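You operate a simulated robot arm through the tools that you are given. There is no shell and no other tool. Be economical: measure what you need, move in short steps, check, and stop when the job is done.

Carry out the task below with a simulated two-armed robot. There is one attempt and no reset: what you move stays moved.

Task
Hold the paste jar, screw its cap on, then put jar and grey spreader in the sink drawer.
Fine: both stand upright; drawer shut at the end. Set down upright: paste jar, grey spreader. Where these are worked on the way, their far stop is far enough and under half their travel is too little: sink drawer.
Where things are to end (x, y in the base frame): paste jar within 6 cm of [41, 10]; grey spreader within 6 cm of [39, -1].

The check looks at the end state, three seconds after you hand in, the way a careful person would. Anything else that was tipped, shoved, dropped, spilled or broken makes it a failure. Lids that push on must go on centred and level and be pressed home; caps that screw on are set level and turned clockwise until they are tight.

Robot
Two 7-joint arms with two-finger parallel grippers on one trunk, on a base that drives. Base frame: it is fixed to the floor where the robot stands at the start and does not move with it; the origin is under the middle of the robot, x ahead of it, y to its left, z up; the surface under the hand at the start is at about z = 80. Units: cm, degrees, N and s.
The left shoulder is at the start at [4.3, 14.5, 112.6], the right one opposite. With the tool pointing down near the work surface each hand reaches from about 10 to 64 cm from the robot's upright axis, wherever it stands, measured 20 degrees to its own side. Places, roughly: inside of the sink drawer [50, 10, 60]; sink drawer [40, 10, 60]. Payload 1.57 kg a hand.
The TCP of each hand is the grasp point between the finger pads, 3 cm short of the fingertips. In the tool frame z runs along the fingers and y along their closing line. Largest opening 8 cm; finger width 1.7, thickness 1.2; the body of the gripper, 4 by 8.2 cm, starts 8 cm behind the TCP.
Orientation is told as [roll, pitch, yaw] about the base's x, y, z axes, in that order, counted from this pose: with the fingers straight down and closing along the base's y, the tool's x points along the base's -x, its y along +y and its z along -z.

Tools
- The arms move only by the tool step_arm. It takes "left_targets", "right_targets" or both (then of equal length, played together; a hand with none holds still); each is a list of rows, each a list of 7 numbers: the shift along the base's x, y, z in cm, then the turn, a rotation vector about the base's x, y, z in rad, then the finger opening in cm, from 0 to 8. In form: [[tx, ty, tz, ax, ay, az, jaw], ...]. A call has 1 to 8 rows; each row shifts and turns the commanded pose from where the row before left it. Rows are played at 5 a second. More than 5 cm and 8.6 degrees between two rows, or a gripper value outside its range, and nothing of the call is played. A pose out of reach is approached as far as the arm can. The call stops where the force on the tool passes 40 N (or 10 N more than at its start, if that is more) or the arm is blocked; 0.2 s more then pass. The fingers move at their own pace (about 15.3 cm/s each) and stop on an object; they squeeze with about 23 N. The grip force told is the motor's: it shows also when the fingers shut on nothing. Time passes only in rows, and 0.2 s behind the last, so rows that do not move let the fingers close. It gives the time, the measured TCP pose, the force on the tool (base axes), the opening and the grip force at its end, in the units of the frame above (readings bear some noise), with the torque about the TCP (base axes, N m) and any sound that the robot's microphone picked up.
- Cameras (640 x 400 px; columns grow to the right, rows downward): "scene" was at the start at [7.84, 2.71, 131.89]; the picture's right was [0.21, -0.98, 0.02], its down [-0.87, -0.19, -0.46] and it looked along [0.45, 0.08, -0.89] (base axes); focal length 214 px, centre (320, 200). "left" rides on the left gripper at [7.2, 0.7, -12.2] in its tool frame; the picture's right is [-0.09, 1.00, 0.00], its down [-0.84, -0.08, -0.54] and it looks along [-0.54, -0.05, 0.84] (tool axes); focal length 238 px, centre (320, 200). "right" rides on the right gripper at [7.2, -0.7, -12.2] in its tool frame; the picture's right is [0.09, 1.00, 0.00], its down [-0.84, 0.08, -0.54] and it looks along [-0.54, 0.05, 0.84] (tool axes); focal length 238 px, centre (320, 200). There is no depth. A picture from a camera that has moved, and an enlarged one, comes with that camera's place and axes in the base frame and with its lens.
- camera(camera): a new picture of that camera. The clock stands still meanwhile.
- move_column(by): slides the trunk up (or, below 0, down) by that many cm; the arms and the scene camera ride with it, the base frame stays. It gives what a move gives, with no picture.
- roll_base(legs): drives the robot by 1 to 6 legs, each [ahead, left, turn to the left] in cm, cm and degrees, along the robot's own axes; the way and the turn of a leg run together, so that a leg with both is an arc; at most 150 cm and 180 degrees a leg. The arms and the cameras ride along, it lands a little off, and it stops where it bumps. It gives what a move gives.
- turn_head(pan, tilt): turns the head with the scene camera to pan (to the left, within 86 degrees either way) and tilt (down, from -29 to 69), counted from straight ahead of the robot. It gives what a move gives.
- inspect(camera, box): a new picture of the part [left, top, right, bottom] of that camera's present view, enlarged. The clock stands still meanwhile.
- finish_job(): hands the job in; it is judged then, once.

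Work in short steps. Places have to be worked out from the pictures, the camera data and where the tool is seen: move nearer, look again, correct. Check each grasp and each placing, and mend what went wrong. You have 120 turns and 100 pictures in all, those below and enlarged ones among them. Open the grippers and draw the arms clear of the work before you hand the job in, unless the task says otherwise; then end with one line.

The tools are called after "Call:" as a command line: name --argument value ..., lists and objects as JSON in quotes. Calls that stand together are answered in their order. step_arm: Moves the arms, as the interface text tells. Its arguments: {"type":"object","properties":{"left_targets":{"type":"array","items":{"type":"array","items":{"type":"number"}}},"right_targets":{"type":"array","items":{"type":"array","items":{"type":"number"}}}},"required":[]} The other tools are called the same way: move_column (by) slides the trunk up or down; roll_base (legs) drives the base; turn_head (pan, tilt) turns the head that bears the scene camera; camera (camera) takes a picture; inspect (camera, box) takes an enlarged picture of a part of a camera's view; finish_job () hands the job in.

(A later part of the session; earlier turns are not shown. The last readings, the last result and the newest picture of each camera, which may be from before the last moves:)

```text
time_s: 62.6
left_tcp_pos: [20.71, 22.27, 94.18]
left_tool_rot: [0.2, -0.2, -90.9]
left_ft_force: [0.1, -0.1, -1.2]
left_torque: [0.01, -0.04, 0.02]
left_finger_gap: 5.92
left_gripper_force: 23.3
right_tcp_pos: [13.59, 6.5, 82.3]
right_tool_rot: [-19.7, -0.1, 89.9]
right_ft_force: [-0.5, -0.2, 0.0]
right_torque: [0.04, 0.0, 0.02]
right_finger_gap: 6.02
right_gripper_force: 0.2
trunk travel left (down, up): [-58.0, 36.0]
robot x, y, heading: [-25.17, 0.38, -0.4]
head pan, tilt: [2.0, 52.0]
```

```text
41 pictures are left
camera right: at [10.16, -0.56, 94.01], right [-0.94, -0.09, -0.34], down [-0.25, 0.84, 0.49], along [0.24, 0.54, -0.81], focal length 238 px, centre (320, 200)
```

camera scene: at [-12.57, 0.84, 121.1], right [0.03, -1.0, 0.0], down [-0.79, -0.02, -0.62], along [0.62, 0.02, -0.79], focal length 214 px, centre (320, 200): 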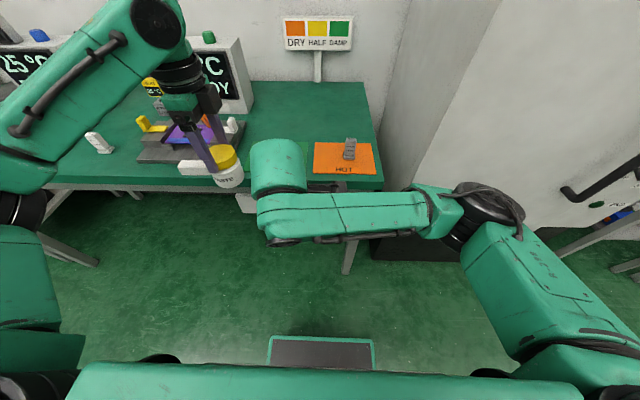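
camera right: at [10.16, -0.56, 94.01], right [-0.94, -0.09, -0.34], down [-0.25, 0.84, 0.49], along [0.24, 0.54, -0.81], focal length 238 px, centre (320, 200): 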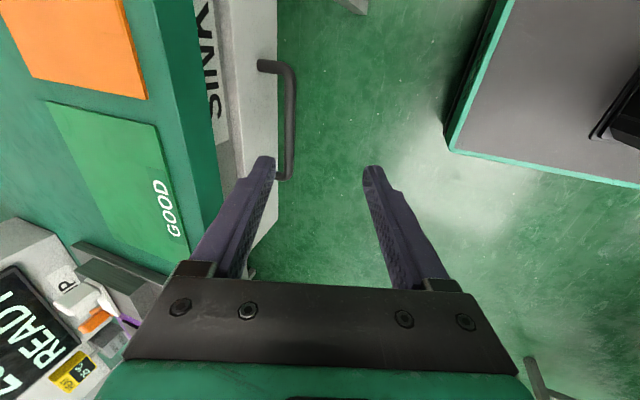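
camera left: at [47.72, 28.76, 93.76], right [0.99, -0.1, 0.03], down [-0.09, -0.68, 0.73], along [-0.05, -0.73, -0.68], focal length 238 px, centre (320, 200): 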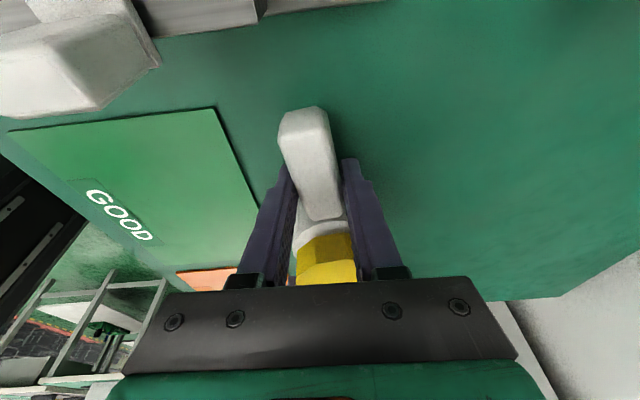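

The right camera shows the bar clearly, near x≈21.4, y 2–14. I approach partway along a diagonal with a smaller opening and re-look.

Call:
step_arm --right_targets '[[1, 0.3, -1.2, 0, 0, 0, 4], [1, 0.3, -1.2, 0, 0, 0, 4], [1, 0, -1.2, 0, 0, 0, 4], [1, 0, -1.2, 0, 0, 0, 4], [0, 0, 0, 0, 0, 0, 4]]'

Call:
camera --camera "right"

```text
time_s: 63.8
left_tcp_pos: [20.71, 22.29, 94.23]
left_tool_rot: [0.2, -0.2, -90.9]
left_ft_force: [0.1, -0.6, -0.8]
left_torque: [0.02, 0.01, -0.01]
left_finger_gap: 5.95
left_gripper_force: 22.9
right_tcp_pos: [17.57, 7.18, 77.32]
right_tool_rot: [-19.7, -0.1, 89.9]
right_ft_force: [0.1, 0.7, -0.5]
right_torque: [0.03, 0.0, 0.0]
right_finger_gap: 4.0
right_gripper_force: 0.0
trunk travel left (down, up): [-58.0, 36.0]
robot x, y, heading: [-24.83, 0.45, -0.3]
head pan, tilt: [2.0, 52.0]
```

```text
40 pictures are left
camera right: at [14.15, 0.12, 89.13], right [-0.94, -0.09, -0.34], down [-0.25, 0.84, 0.49], along [0.24, 0.54, -0.81], focal length 238 px, centre (320, 200)
```

right: 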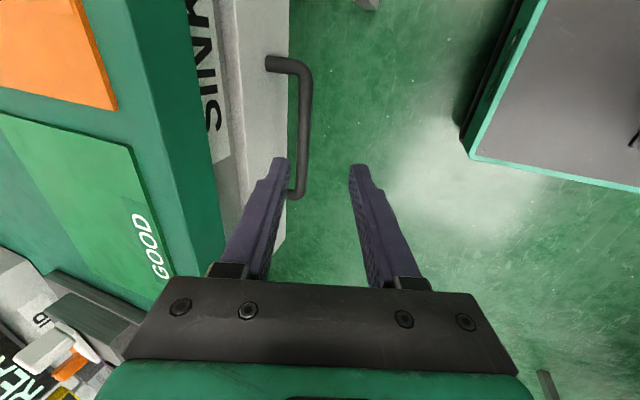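

Triangulating the two views, the bar is more likely at x≈23.5, z≈65.6 (panel ≈27). I continue along the tool direction with a small forward shift, then re-look.

Call:
step_arm --right_targets '[[0.9, 0.2, -1.5, 0, 0, 0, 4], [1, 0.2, -1.5, 0, 0, 0, 4], [1, 0.2, -1.5, 0, 0, 0, 4], [1, 0.2, -1.5, 0, 0, 0, 4], [0, 0, 0, 0, 0, 0, 4]]'

Call:
camera --camera "right"

```text
time_s: 65.0
left_tcp_pos: [20.58, 22.35, 94.19]
left_tool_rot: [0.3, -0.1, -90.8]
left_ft_force: [0.2, 0.2, -2.1]
left_torque: [-0.04, 0.01, 0.0]
left_finger_gap: 5.92
left_gripper_force: 23.4
right_tcp_pos: [21.52, 8.12, 71.42]
right_tool_rot: [-19.8, -0.1, 90.0]
right_ft_force: [0.3, 0.1, 0.7]
right_torque: [-0.02, 0.0, 0.0]
right_finger_gap: 4.01
right_gripper_force: 0.0
trunk travel left (down, up): [-58.0, 36.0]
robot x, y, heading: [-25.14, 0.43, -0.4]
head pan, tilt: [2.0, 52.0]
```

```text
39 pictures are left
camera right: at [18.18, 0.99, 83.18], right [-0.94, -0.09, -0.34], down [-0.25, 0.84, 0.49], along [0.24, 0.54, -0.81], focal length 238 px, centre (320, 200)
```

right: 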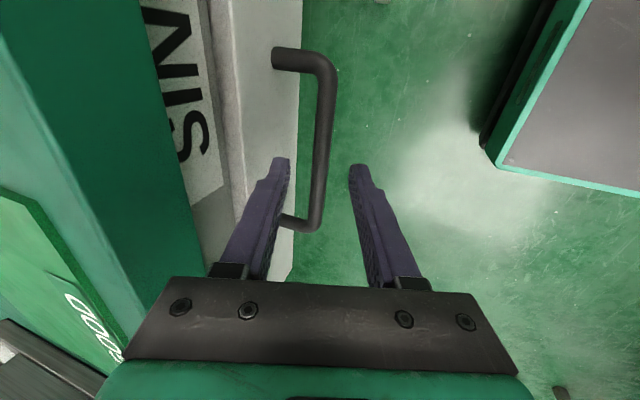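

The bar is centred between the fingers, about 6.8 cm ahead along the tool. I narrow to 3 cm, advance 4.8 cm, then close.

Call:
step_arm --right_targets '[[0.4, 0, -1.1, 0, 0, 0, 3], [0.4, 0, -1.1, 0, 0, 0, 3], [0.4, 0, -1.1, 0, 0, 0, 3], [0.4, 0, -1.1, 0, 0, 0, 3], [0, 0, 0, 0, 0, 0, 3]]'

Call:
camera --camera "right"

```text
time_s: 66.2
left_tcp_pos: [20.61, 22.26, 94.15]
left_tool_rot: [0.3, -0.2, -90.9]
left_ft_force: [-0.6, -0.2, -0.5]
left_torque: [-0.02, 0.02, 0.0]
left_finger_gap: 5.93
left_gripper_force: 23.4
right_tcp_pos: [22.91, 8.13, 67.0]
right_tool_rot: [-19.7, -0.2, 89.9]
right_ft_force: [1.1, -0.3, -0.2]
right_torque: [0.01, 0.02, 0.02]
right_finger_gap: 2.99
right_gripper_force: 0.0
trunk travel left (down, up): [-58.0, 36.0]
robot x, y, heading: [-25.49, 0.67, -0.4]
head pan, tilt: [2.0, 52.0]
```

```text
38 pictures are left
camera right: at [19.58, 0.95, 78.74], right [-0.94, -0.09, -0.34], down [-0.25, 0.84, 0.49], along [0.24, 0.54, -0.81], focal length 238 px, centre (320, 200)
```

right: 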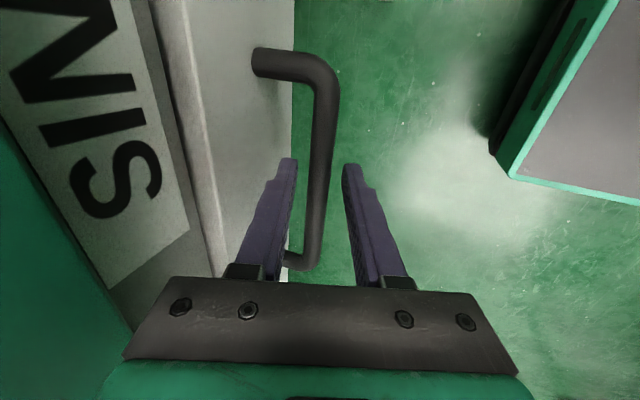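

The bar lies between the fingers. I close and check the gap.

Call:
step_arm --right_targets '[[0.1, 0, -0.3, 0, 0, 0, 3], [0, 0, 0, 0, 0, 0, 0.4], [0, 0, 0, 0, 0, 0, 0.4], [0, 0, 0, 0, 0, 0, 0.4]]'

```text
time_s: 67.2
left_tcp_pos: [20.65, 22.26, 94.17]
left_tool_rot: [0.2, -0.2, -90.8]
left_ft_force: [0.0, 0.0, -1.0]
left_torque: [-0.02, 0.01, 0.01]
left_finger_gap: 5.9
left_gripper_force: 23.2
right_tcp_pos: [23.19, 8.02, 66.66]
right_tool_rot: [-19.8, -0.1, 89.9]
right_ft_force: [2.3, -1.0, 4.0]
right_torque: [-0.35, -0.07, 0.28]
right_finger_gap: 1.36
right_gripper_force: 30.2
trunk travel left (down, up): [-58.0, 36.0]
robot x, y, heading: [-25.21, 0.47, -0.4]
head pan, tilt: [2.0, 52.0]
```

Bar gripped (1.36 cm). I pull the drawer toward the robot.

Call:
step_arm --right_targets '[[-1, 0, 0, 0, 0, 0, 0.4], [-1.5, 0, 0, 0, 0, 0, 0.4], [-1.5, 0, 0, 0, 0, 0, 0.4], [-1.5, 0, 0, 0, 0, 0, 0.4], [-1.5, 0, 0, 0, 0, 0, 0.4], [-1.5, 0, 0, 0, 0, 0, 0.4], [-1.5, 0, 0, 0, 0, 0, 0.4], [0, 0, 0, 0, 0, 0, 0.4]]'

Call:
step_arm --right_targets '[[-1.5, 0, 0, 0, 0, 0, 0.4], [-1.5, 0, 0, 0, 0, 0, 0.4], [-1.5, 0, 0, 0, 0, 0, 0.4], [-1.5, 0, 0, 0, 0, 0, 0.4], [-1.5, 0, 0, 0, 0, 0, 0.4], [-1.5, 0, 0, 0, 0, 0, 0.4], [-1.5, 0, 0, 0, 0, 0, 0.4], [0, 0, 0, 0, 0, 0, 0.4]]'

Call:
camera --camera "scene"

```text
time_s: 69.0
left_tcp_pos: [20.57, 22.39, 94.26]
left_tool_rot: [0.4, -0.3, -90.9]
left_ft_force: [-0.1, 0.1, -2.2]
left_torque: [0.03, -0.04, 0.01]
left_finger_gap: 5.88
left_gripper_force: 22.8
right_tcp_pos: [13.14, 7.95, 66.72]
right_tool_rot: [-19.9, -0.2, 89.8]
right_ft_force: [1.2, 3.9, 21.1]
right_torque: [-0.09, -0.07, 0.52]
right_finger_gap: 1.37
right_gripper_force: 30.6
trunk travel left (down, up): [-58.0, 36.0]
robot x, y, heading: [-25.2, 0.83, -0.3]
head pan, tilt: [2.0, 52.0]
```

```text
time_s: 70.8
left_tcp_pos: [20.77, 22.38, 94.01]
left_tool_rot: [0.2, -0.4, -91.0]
left_ft_force: [0.0, -0.2, -1.2]
left_torque: [0.01, -0.01, 0.0]
left_finger_gap: 5.87
left_gripper_force: 23.2
right_tcp_pos: [2.69, 7.99, 66.7]
right_tool_rot: [-19.4, 0.2, 90.0]
right_ft_force: [-0.5, 12.2, -16.3]
right_torque: [0.07, 0.05, 0.32]
right_finger_gap: 1.36
right_gripper_force: 30.5
trunk travel left (down, up): [-58.0, 36.0]
robot x, y, heading: [-25.37, 0.71, -0.5]
head pan, tilt: [2.0, 52.0]
```

```text
37 pictures are left
camera scene: at [-12.44, 1.1, 121.06], right [0.03, -1.0, 0.0], down [-0.79, -0.02, -0.61], along [0.61, 0.02, -0.79], focal length 214 px, centre (320, 200)
```

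scene: 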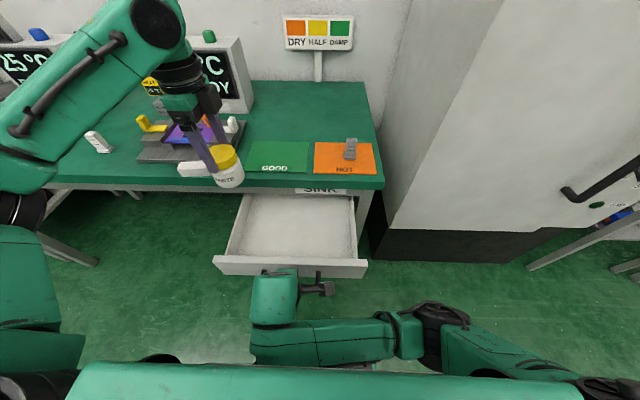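

The drawer is open by ~20.5 cm with an empty, white interior. I release the handle, withdraw the right hand up and to the right, then inspect the inside.

Call:
step_arm --right_targets '[[0, 0, 0, 0, 0, 0, 3], [0, 0, 0, 0, 0, 0, 3], [-0.3, 0, 1, 0, 0, 0, 3], [-0.7, 0, 2, 0, 0, 0, 3], [-1, 0, 3, 0, 0, 0, 4], [-1, -2, 4, 0, 0, 0, 6], [0, -3, 4, 0, 0.09, 0, 6], [0, -4, 4, 0, 0.09, 0, 6]]'

Call:
step_arm --right_targets '[[2, -3, 3, 0, 0.09, 0, 6], [3, -3, 3, 0, 0.08, 0, 6], [3, -2, 2, 0, 0, 0, 6], [3, -1, 2, 0, 0, 0, 6], [0, 0, 0, 0, 0, 0, 6]]'

Call:
inspect --camera "scene" --box '[190, 150, 400, 290]'

```text
refused: row 8 steps farther than a row can; nothing moved
```

```text
refused: row 2 steps farther than a row can; nothing moved
```

```text
2.86 times, centred on (295, 220) of scene
camera zoom: at [-12.44, 1.1, 121.06], right [0.03, -1.0, 0.0], down [-0.79, -0.02, -0.61], along [0.61, 0.02, -0.79], focal length 613 px, centre (391, 143)
```

zoom: 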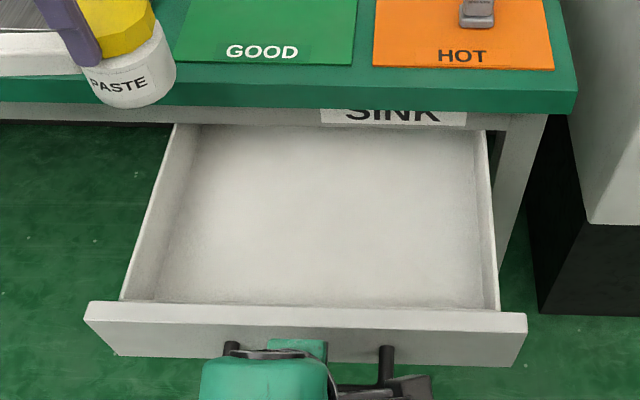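

The step was refused (too long). I repeat with shorter rows: release, withdraw along the fingers, then up and right.

Call:
step_arm --right_targets '[[0, 0, 0, 0, 0, 0, 3], [0, 0, 0, 0, 0, 0, 3], [-0.3, 0, 1, 0, 0, 0, 3], [-0.7, 0, 2, 0, 0, 0, 3], [-1, 0, 3, 0, 0, 0, 4], [-1, -1.5, 3.5, 0, 0, 0, 6], [0, -2.5, 3, 0, 0.09, 0, 6], [0, -2.5, 3, 0, 0.09, 0, 6]]'

Call:
step_arm --right_targets '[[2, -2.5, 2.5, 0, 0.09, 0, 6], [2, -2.5, 2.5, 0, 0.08, 0, 6], [3, -2, 2, 0, 0, 0, 6], [3, -2, 2, 0, 0, 0, 6], [0, 0, 0, 0, 0, 0, 6]]'

Call:
inspect --camera "scene" --box '[190, 120, 400, 290]'

```text
time_s: 72.6
left_tcp_pos: [20.71, 22.35, 94.04]
left_tool_rot: [0.3, -0.3, -91.0]
left_ft_force: [0.8, 1.0, -2.4]
left_torque: [-0.02, -0.01, 0.02]
left_finger_gap: 5.9
left_gripper_force: 22.6
right_tcp_pos: [3.97, 4.15, 84.11]
right_tool_rot: [-10.8, 0.0, 90.1]
right_ft_force: [0.5, 0.6, 0.2]
right_torque: [-0.01, 0.05, -0.01]
right_finger_gap: 6.01
right_gripper_force: 0.1
right hand out of reach, approached as far as the arm can: row 7, 8
trunk travel left (down, up): [-58.0, 36.0]
robot x, y, heading: [-25.25, 1.1, -0.7]
head pan, tilt: [2.0, 52.0]
```

```text
time_s: 73.8
left_tcp_pos: [20.71, 22.34, 94.16]
left_tool_rot: [0.2, -0.3, -90.9]
left_ft_force: [0.4, -0.3, -0.6]
left_torque: [-0.02, 0.0, 0.01]
left_finger_gap: 5.87
left_gripper_force: 23.5
right_tcp_pos: [14.17, -4.96, 92.97]
right_tool_rot: [0.4, 0.0, 89.9]
right_ft_force: [0.7, 0.3, -0.5]
right_torque: [-0.02, -0.02, -0.05]
right_finger_gap: 5.99
right_gripper_force: 0.1
trunk travel left (down, up): [-58.0, 36.0]
robot x, y, heading: [-25.33, 0.74, -0.2]
head pan, tilt: [2.0, 52.0]
```

```text
2.35 times, centred on (295, 205) of scene
camera zoom: at [-12.57, 0.88, 121.1], right [0.03, -1.0, 0.0], down [-0.79, -0.02, -0.62], along [0.62, 0.02, -0.79], focal length 505 px, centre (379, 188)
```

zoom: 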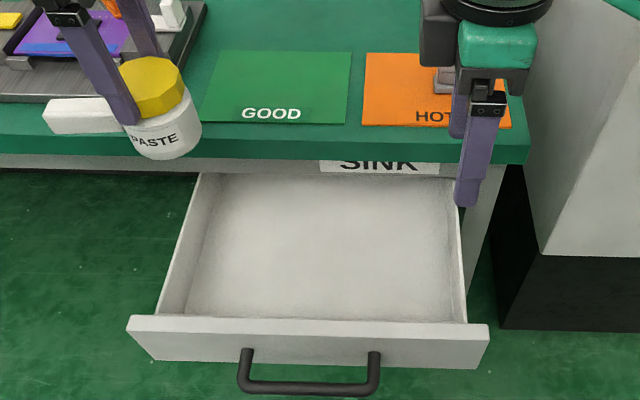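

The drawer interior spans y≈-7…24, back panel open under the table. I carry the jar to [18.8, 10] above the drawer (39.3 when shut) and lower partway, moving the right hand aside.

Call:
step_arm --left_targets '[[-0.4, -2.5, 0, 0, 0, 0, 4], [-0.5, -2.5, 0, 0, 0, 0, 4], [-0.5, -2.5, 0, 0, 0, 0, 4], [-0.5, -2.5, 0, 0, 0, 0, 4], [0, -2.3, 0, 0, 0, 0, 4], [0, 0, -3, 0, 0, 0, 4], [0, 0, -3, 0, 0, 0, 4], [0, 0, -3, 0, 0, 0, 4]]' --right_targets '[[0, -1.5, 0, 0, 0, 0, 6], [0, -1.5, 0, 0, 0, 0, 6], [0, -1.5, 0, 0, 0, 0, 6], [0, -1.5, 0, 0, 0, 0, 6], [0, 0, 0, 0, 0, 0, 6], [0, 0, 0, 0, 0, 0, 6], [0, 0, 0, 0, 0, 0, 6], [0, 0, 0, 0, 0, 0, 6]]'

Call:
step_arm --left_targets '[[0, 0, -3, 0, 0, 0, 4], [0, 0, -2.5, 0, 0, 0, 4], [0, 0, -1.5, 0, 0, 0, 4], [0, 0, 0, 0, 0, 0, 4]]'

Call:
inspect --camera "scene" --box '[190, 120, 400, 290]'

Call:
camera --camera "left"

```text
time_s: 75.6
left_tcp_pos: [18.75, 10.14, 85.37]
left_tool_rot: [0.2, -0.3, -90.9]
left_ft_force: [0.0, -0.3, -1.3]
left_torque: [-0.01, 0.0, -0.03]
left_finger_gap: 5.87
left_gripper_force: 23.6
right_tcp_pos: [14.33, -10.96, 92.83]
right_tool_rot: [0.5, 0.0, 89.8]
right_ft_force: [-0.6, 0.3, -0.3]
right_torque: [0.0, 0.01, -0.01]
right_finger_gap: 6.01
right_gripper_force: 0.0
trunk travel left (down, up): [-58.0, 36.0]
robot x, y, heading: [-25.18, 0.74, -0.4]
head pan, tilt: [2.0, 52.0]
```

```text
time_s: 76.6
left_tcp_pos: [18.67, 9.79, 78.43]
left_tool_rot: [0.1, -0.3, -91.0]
left_ft_force: [0.3, -0.4, -0.7]
left_torque: [0.0, 0.04, 0.0]
left_finger_gap: 5.85
left_gripper_force: 22.8
right_tcp_pos: [14.13, -11.07, 92.88]
right_tool_rot: [0.4, -0.1, 89.8]
right_ft_force: [0.3, -0.5, 0.7]
right_torque: [-0.01, 0.03, 0.01]
right_finger_gap: 6.01
right_gripper_force: 0.1
trunk travel left (down, up): [-58.0, 36.0]
robot x, y, heading: [-25.54, 0.34, -0.4]
head pan, tilt: [2.0, 52.0]
```

```text
2.35 times, centred on (295, 205) of scene
camera zoom: at [-12.56, 0.83, 121.1], right [0.03, -1.0, 0.0], down [-0.79, -0.02, -0.62], along [0.62, 0.02, -0.79], focal length 505 px, centre (379, 188)
```

zoom: 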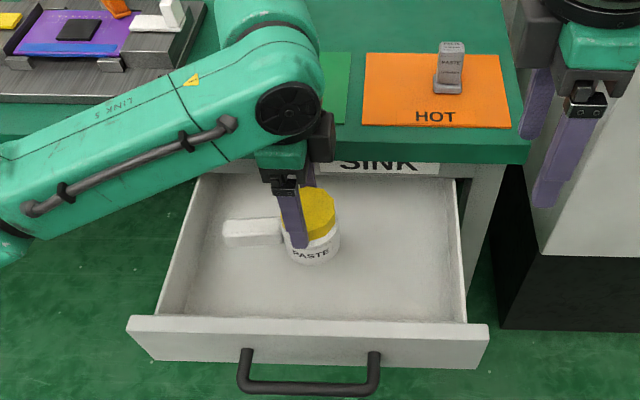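

```text
33 pictures are left
camera left: at [19.37, 16.98, 90.57], right [0.99, -0.11, 0.0], down [-0.09, -0.83, 0.55], along [-0.06, -0.54, -0.84], focal length 238 px, centre (320, 200)
```

left: 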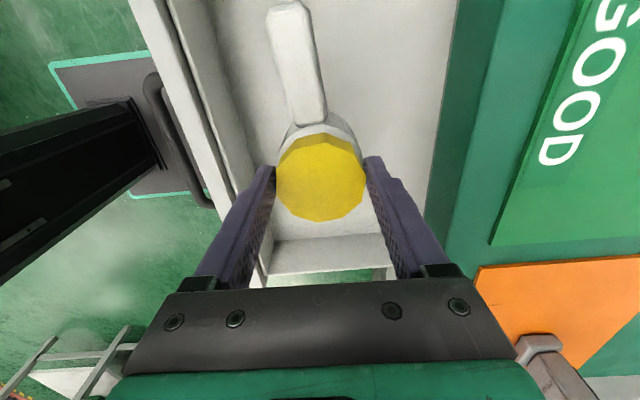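

Clear of the table edge (≈26.4) by over 3 cm. I continue lowering, slowly near the floor.

Call:
step_arm --left_targets '[[0, 0, -1.5, 0, 0, 0, 4], [0, 0, -1.5, 0, 0, 0, 4], [0, 0, -1.2, 0, 0, 0, 4], [0, 0, -0.6, 0, 0, 0, 4], [0, 0, -0.4, 0, 0, 0, 4], [0, 0, 0, 0, 0, 0, 4]]'

Call:
step_arm --left_targets '[[0, 0, -0.4, 0, 0, 0, 4], [0, 0, -0.4, 0, 0, 0, 4], [0, 0, -0.3, 0, 0, 0, 4]]'

Call:
inspect --camera "scene" --box '[240, 170, 360, 270]'

```text
time_s: 78.0
left_tcp_pos: [18.86, 9.89, 73.0]
left_tool_rot: [0.2, -0.2, -90.9]
left_ft_force: [0.0, 0.4, -0.7]
left_torque: [-0.05, 0.03, 0.04]
left_finger_gap: 5.87
left_gripper_force: 23.2
right_tcp_pos: [14.24, -10.99, 92.78]
right_tool_rot: [0.4, 0.0, 89.8]
right_ft_force: [-0.5, 1.6, 0.0]
right_torque: [0.03, 0.0, 0.03]
right_finger_gap: 6.0
right_gripper_force: 0.1
trunk travel left (down, up): [-58.0, 36.0]
robot x, y, heading: [-24.86, 0.78, -0.4]
head pan, tilt: [2.0, 52.0]
```

```text
time_s: 78.8
left_tcp_pos: [18.71, 9.85, 71.86]
left_tool_rot: [0.3, -0.2, -90.9]
left_ft_force: [0.3, 0.2, -2.2]
left_torque: [0.01, 0.02, 0.01]
left_finger_gap: 5.86
left_gripper_force: 23.2
right_tcp_pos: [14.29, -11.01, 92.82]
right_tool_rot: [0.5, 0.0, 89.8]
right_ft_force: [0.2, 0.2, -0.3]
right_torque: [0.03, 0.02, -0.02]
right_finger_gap: 5.99
right_gripper_force: 0.0
trunk travel left (down, up): [-58.0, 36.0]
robot x, y, heading: [-24.91, 0.12, -0.3]
head pan, tilt: [2.0, 52.0]
```

```text
4.00 times, centred on (300, 220) of scene
camera zoom: at [-12.55, 0.84, 121.1], right [0.03, -1.0, 0.0], down [-0.79, -0.02, -0.62], along [0.62, 0.02, -0.79], focal length 858 px, centre (400, 120)
```

zoom: 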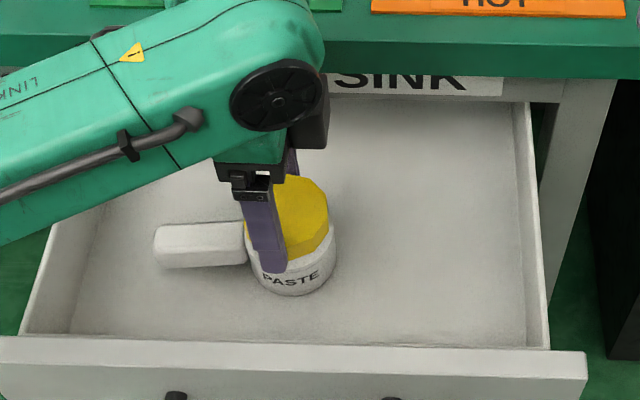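

No contact yet. I go on in small steps.

Call:
step_arm --left_targets '[[0, 0, -0.3, 0, 0, 0, 4], [0, 0, -0.3, 0, 0, 0, 4], [0, 0, 0, 0, 0, 0, 4]]'

Call:
step_arm --left_targets '[[0, 0, -0.25, 0, 0, 0, 4], [0, 0, -0.25, 0, 0, 0, 4], [0, 0, 0, 0, 0, 0, 4]]'

Call:
step_arm --left_targets '[[0, 0, -0.2, 0, 0, 0, 4], [0, 0, -0.2, 0, 0, 0, 4], [0, 0, 0, 0, 0, 0, 4]]'

```text
time_s: 79.6
left_tcp_pos: [18.79, 9.91, 71.51]
left_tool_rot: [0.5, -0.3, -90.9]
left_ft_force: [1.8, 4.2, 13.9]
left_torque: [-0.15, 0.07, 0.0]
left_finger_gap: 5.85
left_gripper_force: 23.3
right_tcp_pos: [14.02, -11.02, 92.88]
right_tool_rot: [0.3, 0.1, 89.8]
right_ft_force: [-0.1, -0.3, -0.2]
right_torque: [-0.01, -0.01, -0.01]
right_finger_gap: 6.01
right_gripper_force: 0.1
trunk travel left (down, up): [-58.0, 36.0]
robot x, y, heading: [-25.39, 0.57, -0.2]
head pan, tilt: [2.0, 52.0]
```

```text
time_s: 80.4
left_tcp_pos: [18.43, 9.93, 70.87]
left_tool_rot: [0.5, -0.3, -90.9]
left_ft_force: [0.3, 2.7, 22.4]
left_torque: [0.0, 0.01, -0.02]
left_finger_gap: 5.85
left_gripper_force: 23.1
right_tcp_pos: [14.03, -11.13, 92.99]
right_tool_rot: [0.1, 0.0, 89.7]
right_ft_force: [0.3, -0.3, -0.1]
right_torque: [-0.01, -0.02, -0.03]
right_finger_gap: 6.01
right_gripper_force: 0.1
trunk travel left (down, up): [-58.0, 36.0]
robot x, y, heading: [-24.86, 0.15, -0.4]
head pan, tilt: [2.0, 52.0]
```

```text
time_s: 81.2
left_tcp_pos: [18.56, 10.0, 70.82]
left_tool_rot: [0.7, -0.3, -90.9]
left_ft_force: [-0.8, 1.9, 38.5]
left_torque: [0.04, 0.64, 0.03]
left_finger_gap: 5.84
left_gripper_force: 22.5
right_tcp_pos: [13.74, -11.09, 93.11]
right_tool_rot: [0.1, -0.1, 89.7]
right_ft_force: [0.0, -0.1, -0.1]
right_torque: [-0.02, -0.03, 0.01]
right_finger_gap: 6.01
right_gripper_force: 0.1
trunk travel left (down, up): [-58.0, 36.0]
robot x, y, heading: [-25.1, 0.26, -0.3]
head pan, tilt: [2.0, 52.0]
```

The jar is on the drawer floor. I ease the pressure, open wide, and rise straight up.

Call:
step_arm --left_targets '[[0, 0, 0.4, 0, 0, 0, 4], [0, 0, 0.2, 0, 0, 0, 4], [0, 0, 0, 0, 0, 0, 7.5], [0, 0, 0, 0, 0, 0, 7.5], [0, 0, 1, 0, 0, 0, 7.5], [0, 0, 2, 0, 0, 0, 7.5], [0, 0, 3, 0, 0, 0, 7.5], [0, 0, 3, 0, 0, 0, 7.5]]'

Call:
step_arm --left_targets '[[0, 1, 3, 0, 0, 0, 7.5], [0, 2, 3, 0, 0, 0, 7.5], [0, 3, 3, 0, 0, 0, 7.5], [0, 3, 3, 0, 0, 0, 7.5], [0, 3, 2, 0, 0, 0, 7.5], [0, 3, 0, 0, 0, 0, 7.5], [0, 0, 0, 0, 0, 0, 7.5]]'

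Call:
camera --camera "scene"

Call:
inspect --camera "scene" --box '[240, 130, 380, 270]'

```text
time_s: 83.0
left_tcp_pos: [18.77, 10.04, 79.95]
left_tool_rot: [0.3, -0.1, -90.8]
left_ft_force: [0.9, 0.4, 0.6]
left_torque: [0.0, 0.01, 0.05]
left_finger_gap: 7.51
left_gripper_force: 0.1
right_tcp_pos: [14.22, -11.02, 92.88]
right_tool_rot: [0.4, 0.0, 89.8]
right_ft_force: [0.2, 0.4, 0.1]
right_torque: [0.03, 0.02, -0.03]
right_finger_gap: 6.01
right_gripper_force: 0.0
trunk travel left (down, up): [-58.0, 36.0]
robot x, y, heading: [-25.26, 0.51, -0.2]
head pan, tilt: [2.0, 52.0]
```

```text
time_s: 84.6
left_tcp_pos: [18.96, 24.94, 94.02]
left_tool_rot: [0.2, -0.2, -90.9]
left_ft_force: [-0.2, 0.6, 0.0]
left_torque: [0.06, 0.02, 0.01]
left_finger_gap: 7.48
left_gripper_force: 0.1
right_tcp_pos: [14.2, -11.03, 92.81]
right_tool_rot: [0.4, -0.1, 89.7]
right_ft_force: [0.4, 0.4, 0.6]
right_torque: [0.01, -0.02, -0.01]
right_finger_gap: 6.0
right_gripper_force: 0.1
trunk travel left (down, up): [-58.0, 36.0]
robot x, y, heading: [-24.95, 0.41, -0.7]
head pan, tilt: [2.0, 52.0]
```

```text
31 pictures are left
camera scene: at [-12.56, 0.77, 121.1], right [0.03, -1.0, 0.0], down [-0.79, -0.02, -0.62], along [0.62, 0.02, -0.79], focal length 214 px, centre (320, 200)
```

scene: 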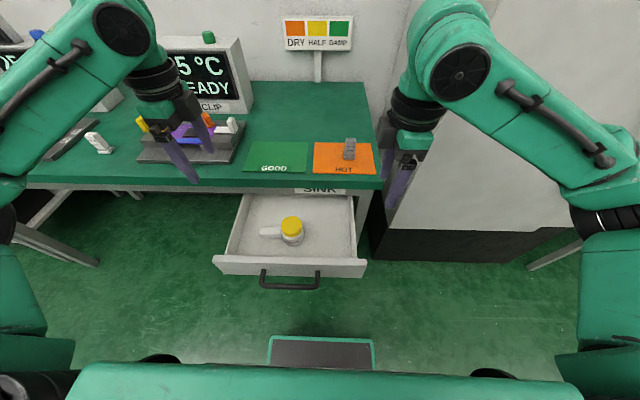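

```text
2.86 times, centred on (310, 200) of scene
camera zoom: at [-12.56, 0.77, 121.1], right [0.03, -1.0, 0.0], down [-0.79, -0.02, -0.62], along [0.62, 0.02, -0.79], focal length 613 px, centre (349, 200)
```

zoom: 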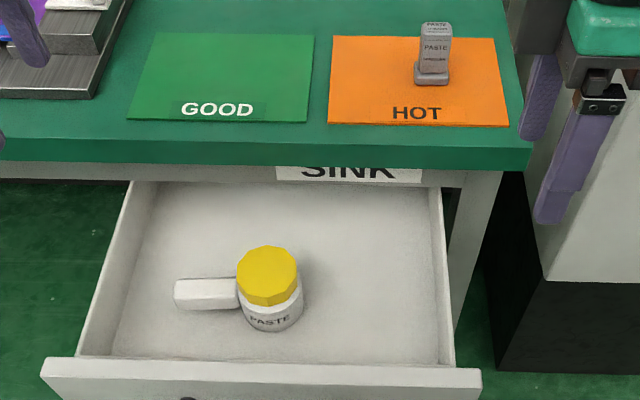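

The jar stands upright in the drawer. Now the right hand goes to above the spreader, estimated at [34, -5.9], top ≈88.

Call:
step_arm --right_targets '[[2, 0, 3, 0, 0, 0, 7], [3, 0.7, 2, 0, 0, 0, 7], [3, 0.9, 2, 0, 0, 0, 7], [3, 0.9, 0, 0, 0, 0, 7], [3, 0.9, 0, 0, 0, 0, 7], [3, 0.9, 0, 0, 0, 0, 7], [2.8, 0.7, 0, 0, 0, 0, 7], [0, 0, 0, 0, 0, 0, 7]]'

Call:
camera --camera "right"

```text
time_s: 86.4
left_tcp_pos: [18.95, 25.03, 93.93]
left_tool_rot: [0.2, -0.3, -90.9]
left_ft_force: [-1.1, -0.6, -1.0]
left_torque: [-0.02, -0.01, -0.03]
left_finger_gap: 7.5
left_gripper_force: 0.1
right_tcp_pos: [30.88, -6.76, 100.11]
right_tool_rot: [0.5, 0.0, 89.8]
right_ft_force: [0.8, -1.0, 0.3]
right_torque: [0.03, -0.03, 0.02]
right_finger_gap: 7.0
right_gripper_force: 0.1
right hand out of reach, approached as far as the arm can: row 7
trunk travel left (down, up): [-58.0, 36.0]
robot x, y, heading: [-24.92, 0.76, -0.4]
head pan, tilt: [2.0, 52.0]
```

```text
29 pictures are left
camera right: at [31.73, -13.87, 112.44], right [-1.0, -0.09, 0.01], down [-0.07, 0.84, 0.54], along [-0.05, 0.54, -0.84], focal length 238 px, centre (320, 200)
```

right: 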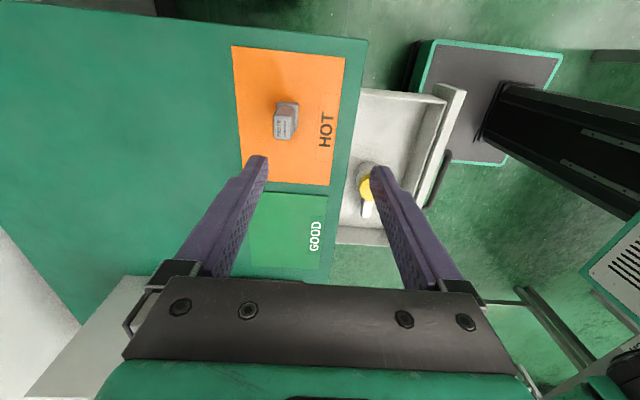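

The spreader (≈[34.7, -7]) is just past reach. The base platform is low (z≈27) and passes beneath the drawer, so I drive ahead 8 cm and look again.

Call:
roll_base --legs '[[8, 0, 0]]'

Call:
step_arm --right_targets '[[-1, 0, -1, 0, 0, 0, 6], [-1.5, 0, -1, 0, 0, 0, 6], [-1.5, 0, -1, 0, 0, 0, 6], [0, 0, 0, 0, 0, 0, 6]]'

Call:
camera --camera "right"

Call:
inspect --camera "scene" --box '[220, 100, 420, 300]'

```text
time_s: 87.4
left_tcp_pos: [26.95, 24.94, 93.91]
left_tool_rot: [0.2, -0.3, -91.0]
left_ft_force: [0.1, 0.3, 0.2]
left_torque: [-0.01, 0.03, 0.01]
left_finger_gap: 7.49
left_gripper_force: 0.0
right_tcp_pos: [38.99, -7.05, 100.19]
right_tool_rot: [0.3, 0.1, 89.8]
right_ft_force: [-0.6, 0.8, 0.0]
right_torque: [-0.01, 0.03, -0.02]
right_finger_gap: 6.98
right_gripper_force: 0.1
trunk travel left (down, up): [-58.0, 36.0]
robot x, y, heading: [-16.97, 0.67, -0.6]
head pan, tilt: [2.0, 52.0]
```

```text
time_s: 88.4
left_tcp_pos: [27.03, 24.9, 93.79]
left_tool_rot: [0.3, -0.3, -90.9]
left_ft_force: [0.0, -0.1, 0.4]
left_torque: [0.02, 0.0, -0.03]
left_finger_gap: 7.48
left_gripper_force: 0.0
right_tcp_pos: [35.17, -6.97, 97.36]
right_tool_rot: [0.3, 0.0, 89.7]
right_ft_force: [-1.1, 0.1, -0.1]
right_torque: [-0.04, -0.01, 0.01]
right_finger_gap: 6.0
right_gripper_force: 0.1
trunk travel left (down, up): [-58.0, 36.0]
robot x, y, heading: [-16.47, 0.59, -0.5]
head pan, tilt: [2.0, 52.0]
```

```text
28 pictures are left
camera right: at [35.96, -14.13, 109.48], right [-1.0, -0.09, 0.01], down [-0.07, 0.84, 0.54], along [-0.05, 0.54, -0.84], focal length 238 px, centre (320, 200)
```

right: 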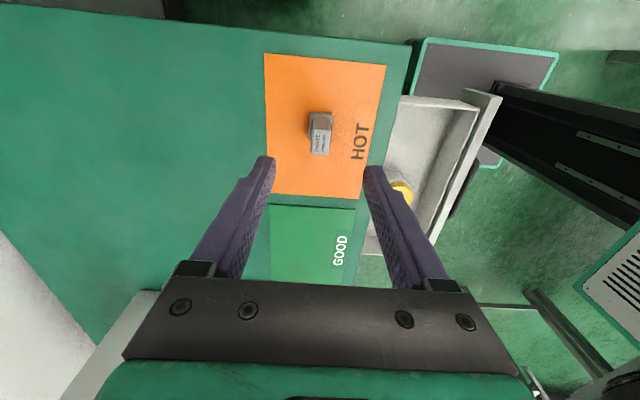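

```text
2.00 times, centred on (320, 200) of scene
camera zoom: at [-4.41, 0.78, 121.1], right [0.03, -1.0, 0.0], down [-0.79, -0.02, -0.62], along [0.62, 0.02, -0.79], focal length 429 px, centre (320, 200)
```

zoom: 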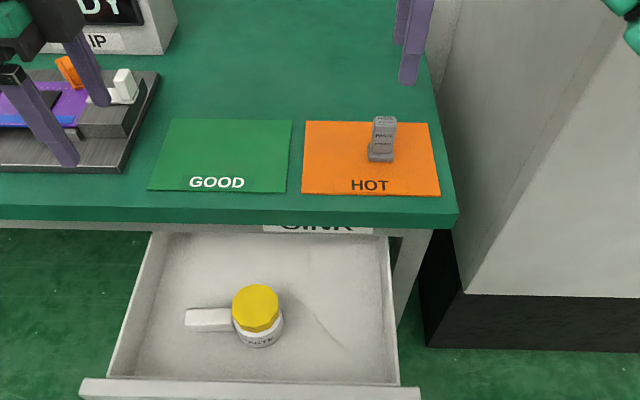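

The spreader is centred under the right hand. I descend to just above it and check.

Call:
step_arm --right_targets '[[0, 0, -2, 0, 0, 0, 6], [0, 0, -2, 0, 0, 0, 6], [0, 0, -1.8, 0, 0, 0, 6], [0, 0, 0, 0, 0, 0, 6]]'

Call:
inspect --camera "right" --box '[220, 80, 420, 250]'

```text
time_s: 89.4
left_tcp_pos: [27.25, 24.87, 93.85]
left_tool_rot: [0.2, -0.2, -91.0]
left_ft_force: [-0.6, 0.6, -0.4]
left_torque: [0.01, 0.0, -0.01]
left_finger_gap: 7.52
left_gripper_force: 0.0
right_tcp_pos: [35.14, -7.13, 91.4]
right_tool_rot: [0.4, 0.0, 89.7]
right_ft_force: [0.4, 0.0, 0.1]
right_torque: [0.02, -0.01, 0.02]
right_finger_gap: 5.99
right_gripper_force: 0.1
trunk travel left (down, up): [-58.0, 36.0]
robot x, y, heading: [-16.89, 0.87, -0.6]
head pan, tilt: [2.0, 52.0]
```

```text
2.35 times, centred on (320, 165) of right
camera zoom: at [35.92, -14.17, 103.65], right [-1.0, -0.09, 0.01], down [-0.07, 0.84, 0.54], along [-0.05, 0.54, -0.84], focal length 561 px, centre (320, 282)
```

zoom: 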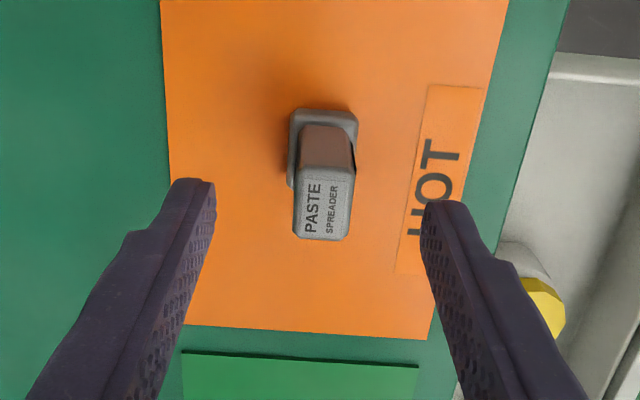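

Centred, top at ≈87.8. I lower 4.3 cm, close, and lift a little.

Call:
step_arm --right_targets '[[0, 0, -1.5, 0, 0, 0, 6], [0, 0, -1.5, 0, 0, 0, 6], [0, 0, -1.3, 0, 0, 0, 6], [0, 0, 0, 0, 0, 0, 2], [0, 0, 0, 0, 0, 0, 0.8], [0, 0, 0, 0, 0, 0, 0.8], [0, 0, 0, 0, 0, 0, 0.8]]'

Call:
step_arm --right_targets '[[0, 0, 1, 0, 0, 0, 0.8], [0, 0, 2, 0, 0, 0, 0.8], [0, 0, 2, 0, 0, 0, 0.8], [0, 0, 0, 0, 0, 0, 0.8]]'

Call:
camera --camera "right"

Call:
inspect --camera "scene" --box '[320, 80, 420, 180]'

```text
time_s: 91.0
left_tcp_pos: [27.14, 24.95, 93.9]
left_tool_rot: [0.3, -0.2, -91.1]
left_ft_force: [-0.7, 0.4, 0.2]
left_torque: [0.01, 0.0, 0.01]
left_finger_gap: 7.5
left_gripper_force: 0.1
right_tcp_pos: [34.89, -7.12, 87.01]
right_tool_rot: [0.4, -0.1, 89.7]
right_ft_force: [-0.3, -1.1, 0.2]
right_torque: [-0.02, -0.02, -0.01]
right_finger_gap: 1.88
right_gripper_force: 23.5
trunk travel left (down, up): [-58.0, 36.0]
robot x, y, heading: [-16.84, 0.4, -0.5]
head pan, tilt: [2.0, 52.0]
```

```text
time_s: 92.0
left_tcp_pos: [27.08, 24.95, 93.92]
left_tool_rot: [0.3, -0.2, -91.0]
left_ft_force: [-0.7, 1.1, 0.2]
left_torque: [0.0, -0.03, 0.03]
left_finger_gap: 7.5
left_gripper_force: 0.1
right_tcp_pos: [34.7, -7.01, 92.31]
right_tool_rot: [0.4, -0.1, 89.8]
right_ft_force: [-0.5, -0.1, -0.1]
right_torque: [0.01, 0.02, 0.02]
right_finger_gap: 1.89
right_gripper_force: 23.0
trunk travel left (down, up): [-58.0, 36.0]
robot x, y, heading: [-16.99, 0.26, -0.7]
head pan, tilt: [2.0, 52.0]
```

```text
25 pictures are left
camera right: at [35.58, -14.03, 104.47], right [-1.0, -0.09, 0.01], down [-0.07, 0.84, 0.54], along [-0.05, 0.54, -0.84], focal length 238 px, centre (320, 200)
```

right: 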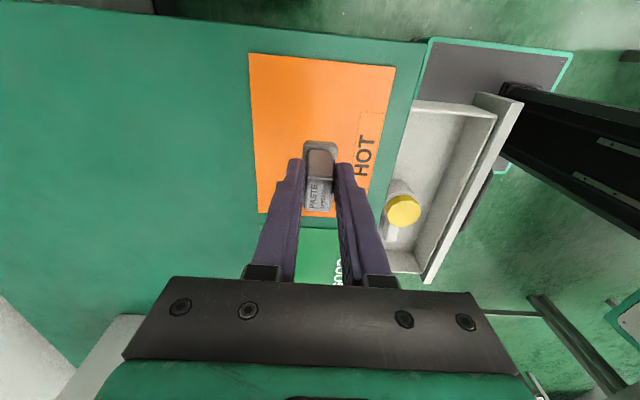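

```text
4.00 times, centred on (370, 130) of scene
camera zoom: at [-4.39, 0.75, 121.09], right [0.03, -1.0, 0.0], down [-0.79, -0.02, -0.62], along [0.62, 0.02, -0.79], focal length 858 px, centre (120, 480)
```

zoom: 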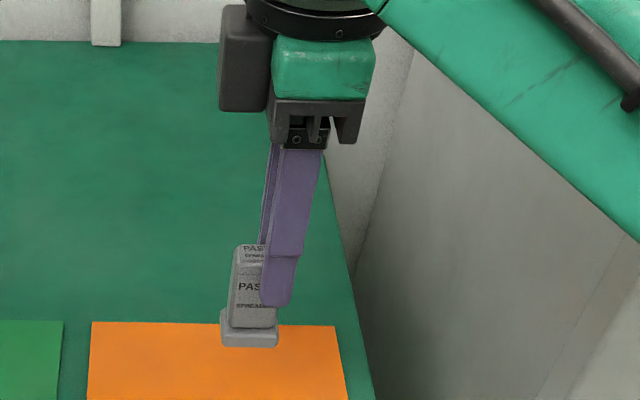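

The spreader is held upright. I carry it to above the drawer at about [18.5, -1] and lower partway.

Call:
step_arm --right_targets '[[-0.5, 0, 2, 0, 0, 0, 0.8], [-2, 0.5, 1, 0, 0, 0, 0.8], [-2.7, 0.9, 0, 0, 0, 0, 0.8], [-2.7, 1, 0, 0, 0, 0, 0.8], [-2.7, 1, 0, 0, 0, 0, 0.8], [-2.7, 1, 0, 0, 0, 0, 0.8], [-2.7, 1, 0, 0, 0, 0, 0.8], [0, 0, 0, 0, 0, 0, 0.8]]'

Call:
step_arm --right_targets '[[0, 0, -3, 0, 0, 0, 0.8], [0, 0, -3, 0, 0, 0, 0.8], [0, 0, -3, 0, 0, 0, 0.8], [0, 0, -3, 0, 0, 0, 0.8], [0, 0, -3, 0, 0, 0, 0.8], [0, 0, 0, 0, 0, 0, 0.8]]'

Call:
camera --camera "scene"

Call:
camera --camera "right"

```text
time_s: 93.8
left_tcp_pos: [27.1, 24.81, 93.91]
left_tool_rot: [0.1, -0.2, -91.0]
left_ft_force: [-1.1, 0.0, 0.5]
left_torque: [0.05, -0.01, 0.02]
left_finger_gap: 7.51
left_gripper_force: 0.0
right_tcp_pos: [18.99, -1.45, 94.95]
right_tool_rot: [0.4, 0.0, 89.7]
right_ft_force: [-0.7, -0.3, -0.1]
right_torque: [0.03, 0.02, 0.0]
right_finger_gap: 1.93
right_gripper_force: 22.7
trunk travel left (down, up): [-58.0, 36.0]
robot x, y, heading: [-17.11, 0.62, -0.6]
head pan, tilt: [2.0, 52.0]
```

```text
time_s: 95.2
left_tcp_pos: [26.96, 24.93, 93.96]
left_tool_rot: [0.2, -0.2, -91.1]
left_ft_force: [-0.9, 0.0, -0.2]
left_torque: [0.0, -0.07, 0.0]
left_finger_gap: 7.51
left_gripper_force: 0.1
right_tcp_pos: [18.68, -1.51, 79.92]
right_tool_rot: [0.4, -0.1, 89.8]
right_ft_force: [1.2, 0.6, 0.5]
right_torque: [0.02, -0.01, -0.03]
right_finger_gap: 1.9
right_gripper_force: 22.7
trunk travel left (down, up): [-58.0, 36.0]
robot x, y, heading: [-17.17, 0.75, -0.4]
head pan, tilt: [2.0, 52.0]
```

```text
23 pictures are left
camera scene: at [-4.43, 0.76, 121.1], right [0.03, -1.0, 0.0], down [-0.79, -0.02, -0.62], along [0.62, 0.02, -0.79], focal length 214 px, centre (320, 200)
```

scene: 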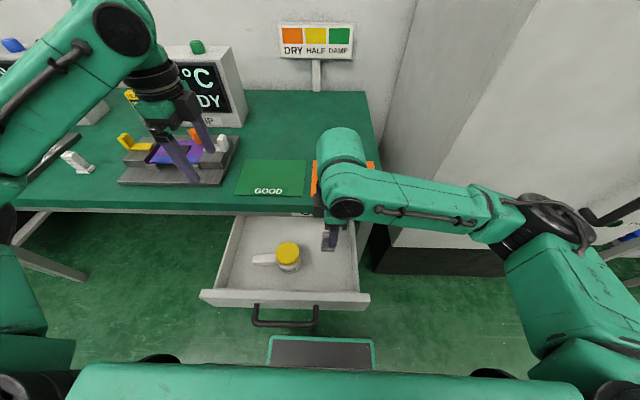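

```text
22 pictures are left
camera right: at [19.42, -8.62, 92.12], right [-1.0, -0.09, 0.01], down [-0.07, 0.84, 0.54], along [-0.05, 0.54, -0.84], focal length 238 px, centre (320, 200)
```

right: 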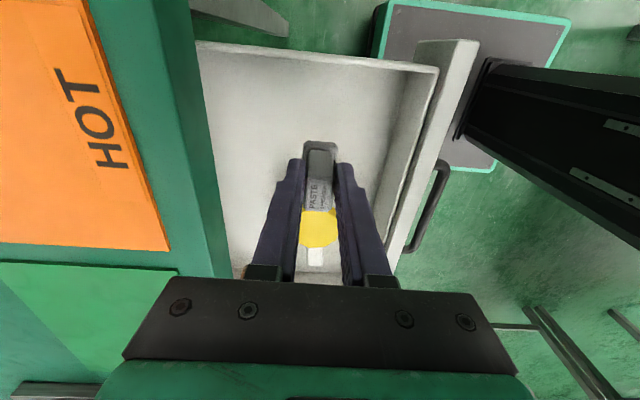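

The spreader is above clear drawer floor beside the jar. I lower it, slowing before the floor.

Call:
step_arm --right_targets '[[0, 0, -2, 0, 0, 0, 0.8], [0, 0, -2, 0, 0, 0, 0.8], [0, 0, -2, 0, 0, 0, 0.8], [0, 0, -1.5, 0, 0, 0, 0.8], [0, 0, -0.8, 0, 0, 0, 0.8], [0, 0, 0, 0, 0, 0, 0.8]]'

Call:
step_arm --right_targets '[[0, 0, -0.4, 0, 0, 0, 0.8], [0, 0, -0.4, 0, 0, 0, 0.8], [0, 0, 0, 0, 0, 0, 0.8]]'

Call:
step_arm --right_targets '[[0, 0, -0.3, 0, 0, 0, 0.8], [0, 0, -0.3, 0, 0, 0, 0.8], [0, 0, 0, 0, 0, 0, 0.8]]'

```text
time_s: 96.6
left_tcp_pos: [27.1, 24.92, 94.04]
left_tool_rot: [0.1, -0.2, -91.0]
left_ft_force: [-0.2, -0.1, -0.4]
left_torque: [0.0, -0.03, 0.0]
left_finger_gap: 7.52
left_gripper_force: 0.0
right_tcp_pos: [19.01, -1.63, 71.75]
right_tool_rot: [0.4, 0.0, 89.8]
right_ft_force: [-0.1, 0.3, 0.0]
right_torque: [0.01, 0.0, -0.01]
right_finger_gap: 1.88
right_gripper_force: 23.7
trunk travel left (down, up): [-58.0, 36.0]
robot x, y, heading: [-17.03, 0.53, -0.5]
head pan, tilt: [2.0, 52.0]
```

```text
time_s: 97.4
left_tcp_pos: [27.04, 24.77, 93.97]
left_tool_rot: [0.2, -0.3, -91.1]
left_ft_force: [-0.8, -0.4, 0.6]
left_torque: [0.0, -0.04, 0.0]
left_finger_gap: 7.51
left_gripper_force: 0.1
right_tcp_pos: [19.1, -1.68, 71.07]
right_tool_rot: [0.4, 0.0, 89.8]
right_ft_force: [0.8, 0.3, -0.3]
right_torque: [-0.05, 0.03, -0.03]
right_finger_gap: 1.92
right_gripper_force: 23.2
trunk travel left (down, up): [-58.0, 36.0]
robot x, y, heading: [-16.87, 0.56, -0.4]
head pan, tilt: [2.0, 52.0]
```

```text
time_s: 98.2
left_tcp_pos: [27.01, 25.01, 93.91]
left_tool_rot: [0.2, -0.2, -91.0]
left_ft_force: [-0.2, -0.8, 0.4]
left_torque: [0.01, 0.0, -0.01]
left_finger_gap: 7.5
left_gripper_force: 0.1
right_tcp_pos: [19.25, -1.75, 70.29]
right_tool_rot: [0.4, 0.0, 89.8]
right_ft_force: [-0.6, 0.6, -0.2]
right_torque: [0.03, -0.02, -0.05]
right_finger_gap: 1.9
right_gripper_force: 22.8
trunk travel left (down, up): [-58.0, 36.0]
robot x, y, heading: [-17.2, 0.7, -0.5]
head pan, tilt: [2.0, 52.0]
```

No contact yet; a few more small steps.

Call:
step_arm --right_targets '[[0, 0, -0.2, 0, 0, 0, 0.8], [0, 0, -0.2, 0, 0, 0, 0.8], [0, 0, 0, 0, 0, 0, 0.8]]'

Call:
step_arm --right_targets '[[0, 0, -0.2, 0, 0, 0, 0.8], [0, 0, 0, 0, 0, 0, 0.8]]'

Call:
inspect --camera "scene" --box '[260, 200, 370, 300]'

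```text
time_s: 99.0
left_tcp_pos: [27.02, 24.87, 93.94]
left_tool_rot: [0.2, -0.1, -91.0]
left_ft_force: [-0.4, 0.5, 0.7]
left_torque: [0.03, -0.02, -0.01]
left_finger_gap: 7.52
left_gripper_force: 0.1
right_tcp_pos: [19.04, -1.6, 69.9]
right_tool_rot: [0.5, 0.0, 89.7]
right_ft_force: [-0.1, -0.3, 0.8]
right_torque: [-0.06, 0.02, -0.01]
right_finger_gap: 1.9
right_gripper_force: 22.8
trunk travel left (down, up): [-58.0, 36.0]
robot x, y, heading: [-17.22, 0.57, -0.5]
head pan, tilt: [2.0, 52.0]
```

```text
time_s: 99.6
left_tcp_pos: [27.0, 24.88, 93.97]
left_tool_rot: [0.2, -0.2, -90.9]
left_ft_force: [-0.5, -0.2, -0.1]
left_torque: [0.01, 0.03, -0.02]
left_finger_gap: 7.5
left_gripper_force: 0.1
right_tcp_pos: [19.09, -1.64, 69.94]
right_tool_rot: [0.2, -0.1, 89.8]
right_ft_force: [0.6, -1.1, 9.6]
right_torque: [0.01, -0.09, -0.01]
right_finger_gap: 1.89
right_gripper_force: 23.5
trunk travel left (down, up): [-58.0, 36.0]
robot x, y, heading: [-17.04, 0.66, -0.6]
head pan, tilt: [2.0, 52.0]
```

```text
4.00 times, centred on (315, 250) of scene
camera zoom: at [-4.53, 0.75, 121.12], right [0.03, -1.0, 0.0], down [-0.79, -0.02, -0.62], along [0.62, 0.02, -0.79], focal length 858 px, centre (340, 0)
```

zoom: 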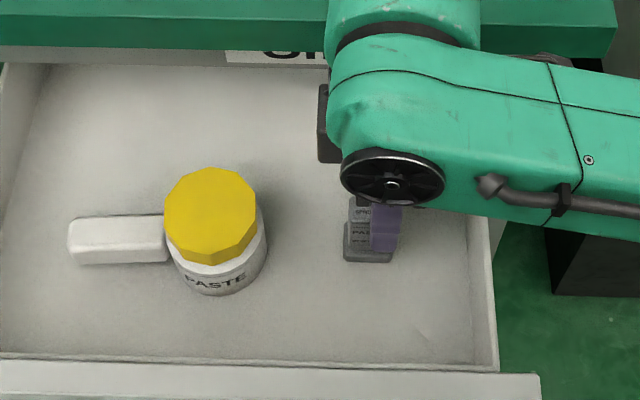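

Contact (≈10 N). I open the fingers gently and rise straight up, then move aside and check.

Call:
step_arm --right_targets '[[0, 0, 0.1, 0, 0, 0, 0.8], [0, 0, 0, 0, 0, 0, 3.5], [0, 0, 0, 0, 0, 0, 5], [0, 0, 1.5, 0, 0, 0, 5], [0, 0, 2.5, 0, 0, 0, 5], [0, 0, 3, 0, 0, 0, 5], [0, 0, 3, 0, 0, 0, 5], [0, 0, 3, 0, 0, 0, 5]]'

Call:
step_arm --right_targets '[[-1, -2.5, 2, 0, 0, 0, 5], [-1, -3, 1, 0, 0, 0, 5], [-1, -3, 0, 0, 0, 0, 5], [-1, -3, 0, 0, 0, 0, 5], [0, 0, 0, 0, 0, 0, 5]]'

Call:
inspect --camera "scene" --box '[220, 160, 400, 300]'

```text
time_s: 101.4
left_tcp_pos: [26.94, 24.86, 93.89]
left_tool_rot: [0.3, -0.2, -90.9]
left_ft_force: [0.5, 0.4, -0.9]
left_torque: [-0.02, 0.02, -0.02]
left_finger_gap: 7.5
left_gripper_force: 0.0
right_tcp_pos: [19.13, -1.66, 82.85]
right_tool_rot: [0.4, -0.1, 89.9]
right_ft_force: [-0.8, 0.8, 0.9]
right_torque: [0.0, -0.01, 0.03]
right_finger_gap: 5.0
right_gripper_force: 0.0
trunk travel left (down, up): [-58.0, 36.0]
robot x, y, heading: [-16.87, 0.46, -0.5]
head pan, tilt: [2.0, 52.0]
```

```text
time_s: 102.6
left_tcp_pos: [27.13, 24.93, 93.89]
left_tool_rot: [0.2, -0.3, -91.0]
left_ft_force: [0.8, 0.1, 0.3]
left_torque: [0.0, 0.0, -0.03]
left_finger_gap: 7.5
left_gripper_force: 0.1
right_tcp_pos: [15.56, -12.24, 85.96]
right_tool_rot: [0.5, 0.0, 89.9]
right_ft_force: [-0.3, 0.6, 1.1]
right_torque: [0.02, -0.02, -0.02]
right_finger_gap: 5.0
right_gripper_force: 0.0
right hand out of reach, approached as far as the arm can: row 4
trunk travel left (down, up): [-58.0, 36.0]
robot x, y, heading: [-16.77, 0.5, -0.7]
head pan, tilt: [2.0, 52.0]
```

```text
2.86 times, centred on (310, 230) of scene
camera zoom: at [-4.39, 0.8, 121.09], right [0.03, -1.0, 0.0], down [-0.79, -0.02, -0.62], along [0.62, 0.02, -0.79], focal length 613 px, centre (349, 114)
```

zoom: 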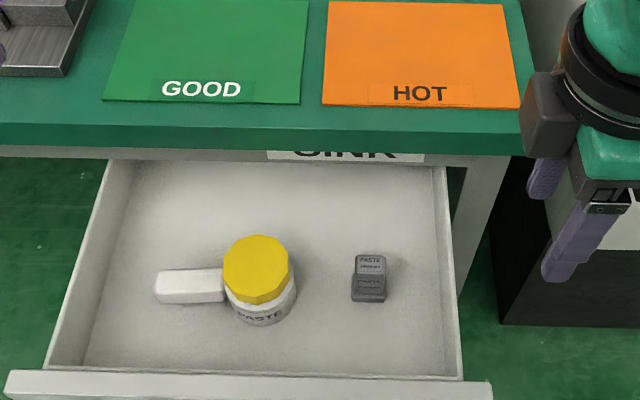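

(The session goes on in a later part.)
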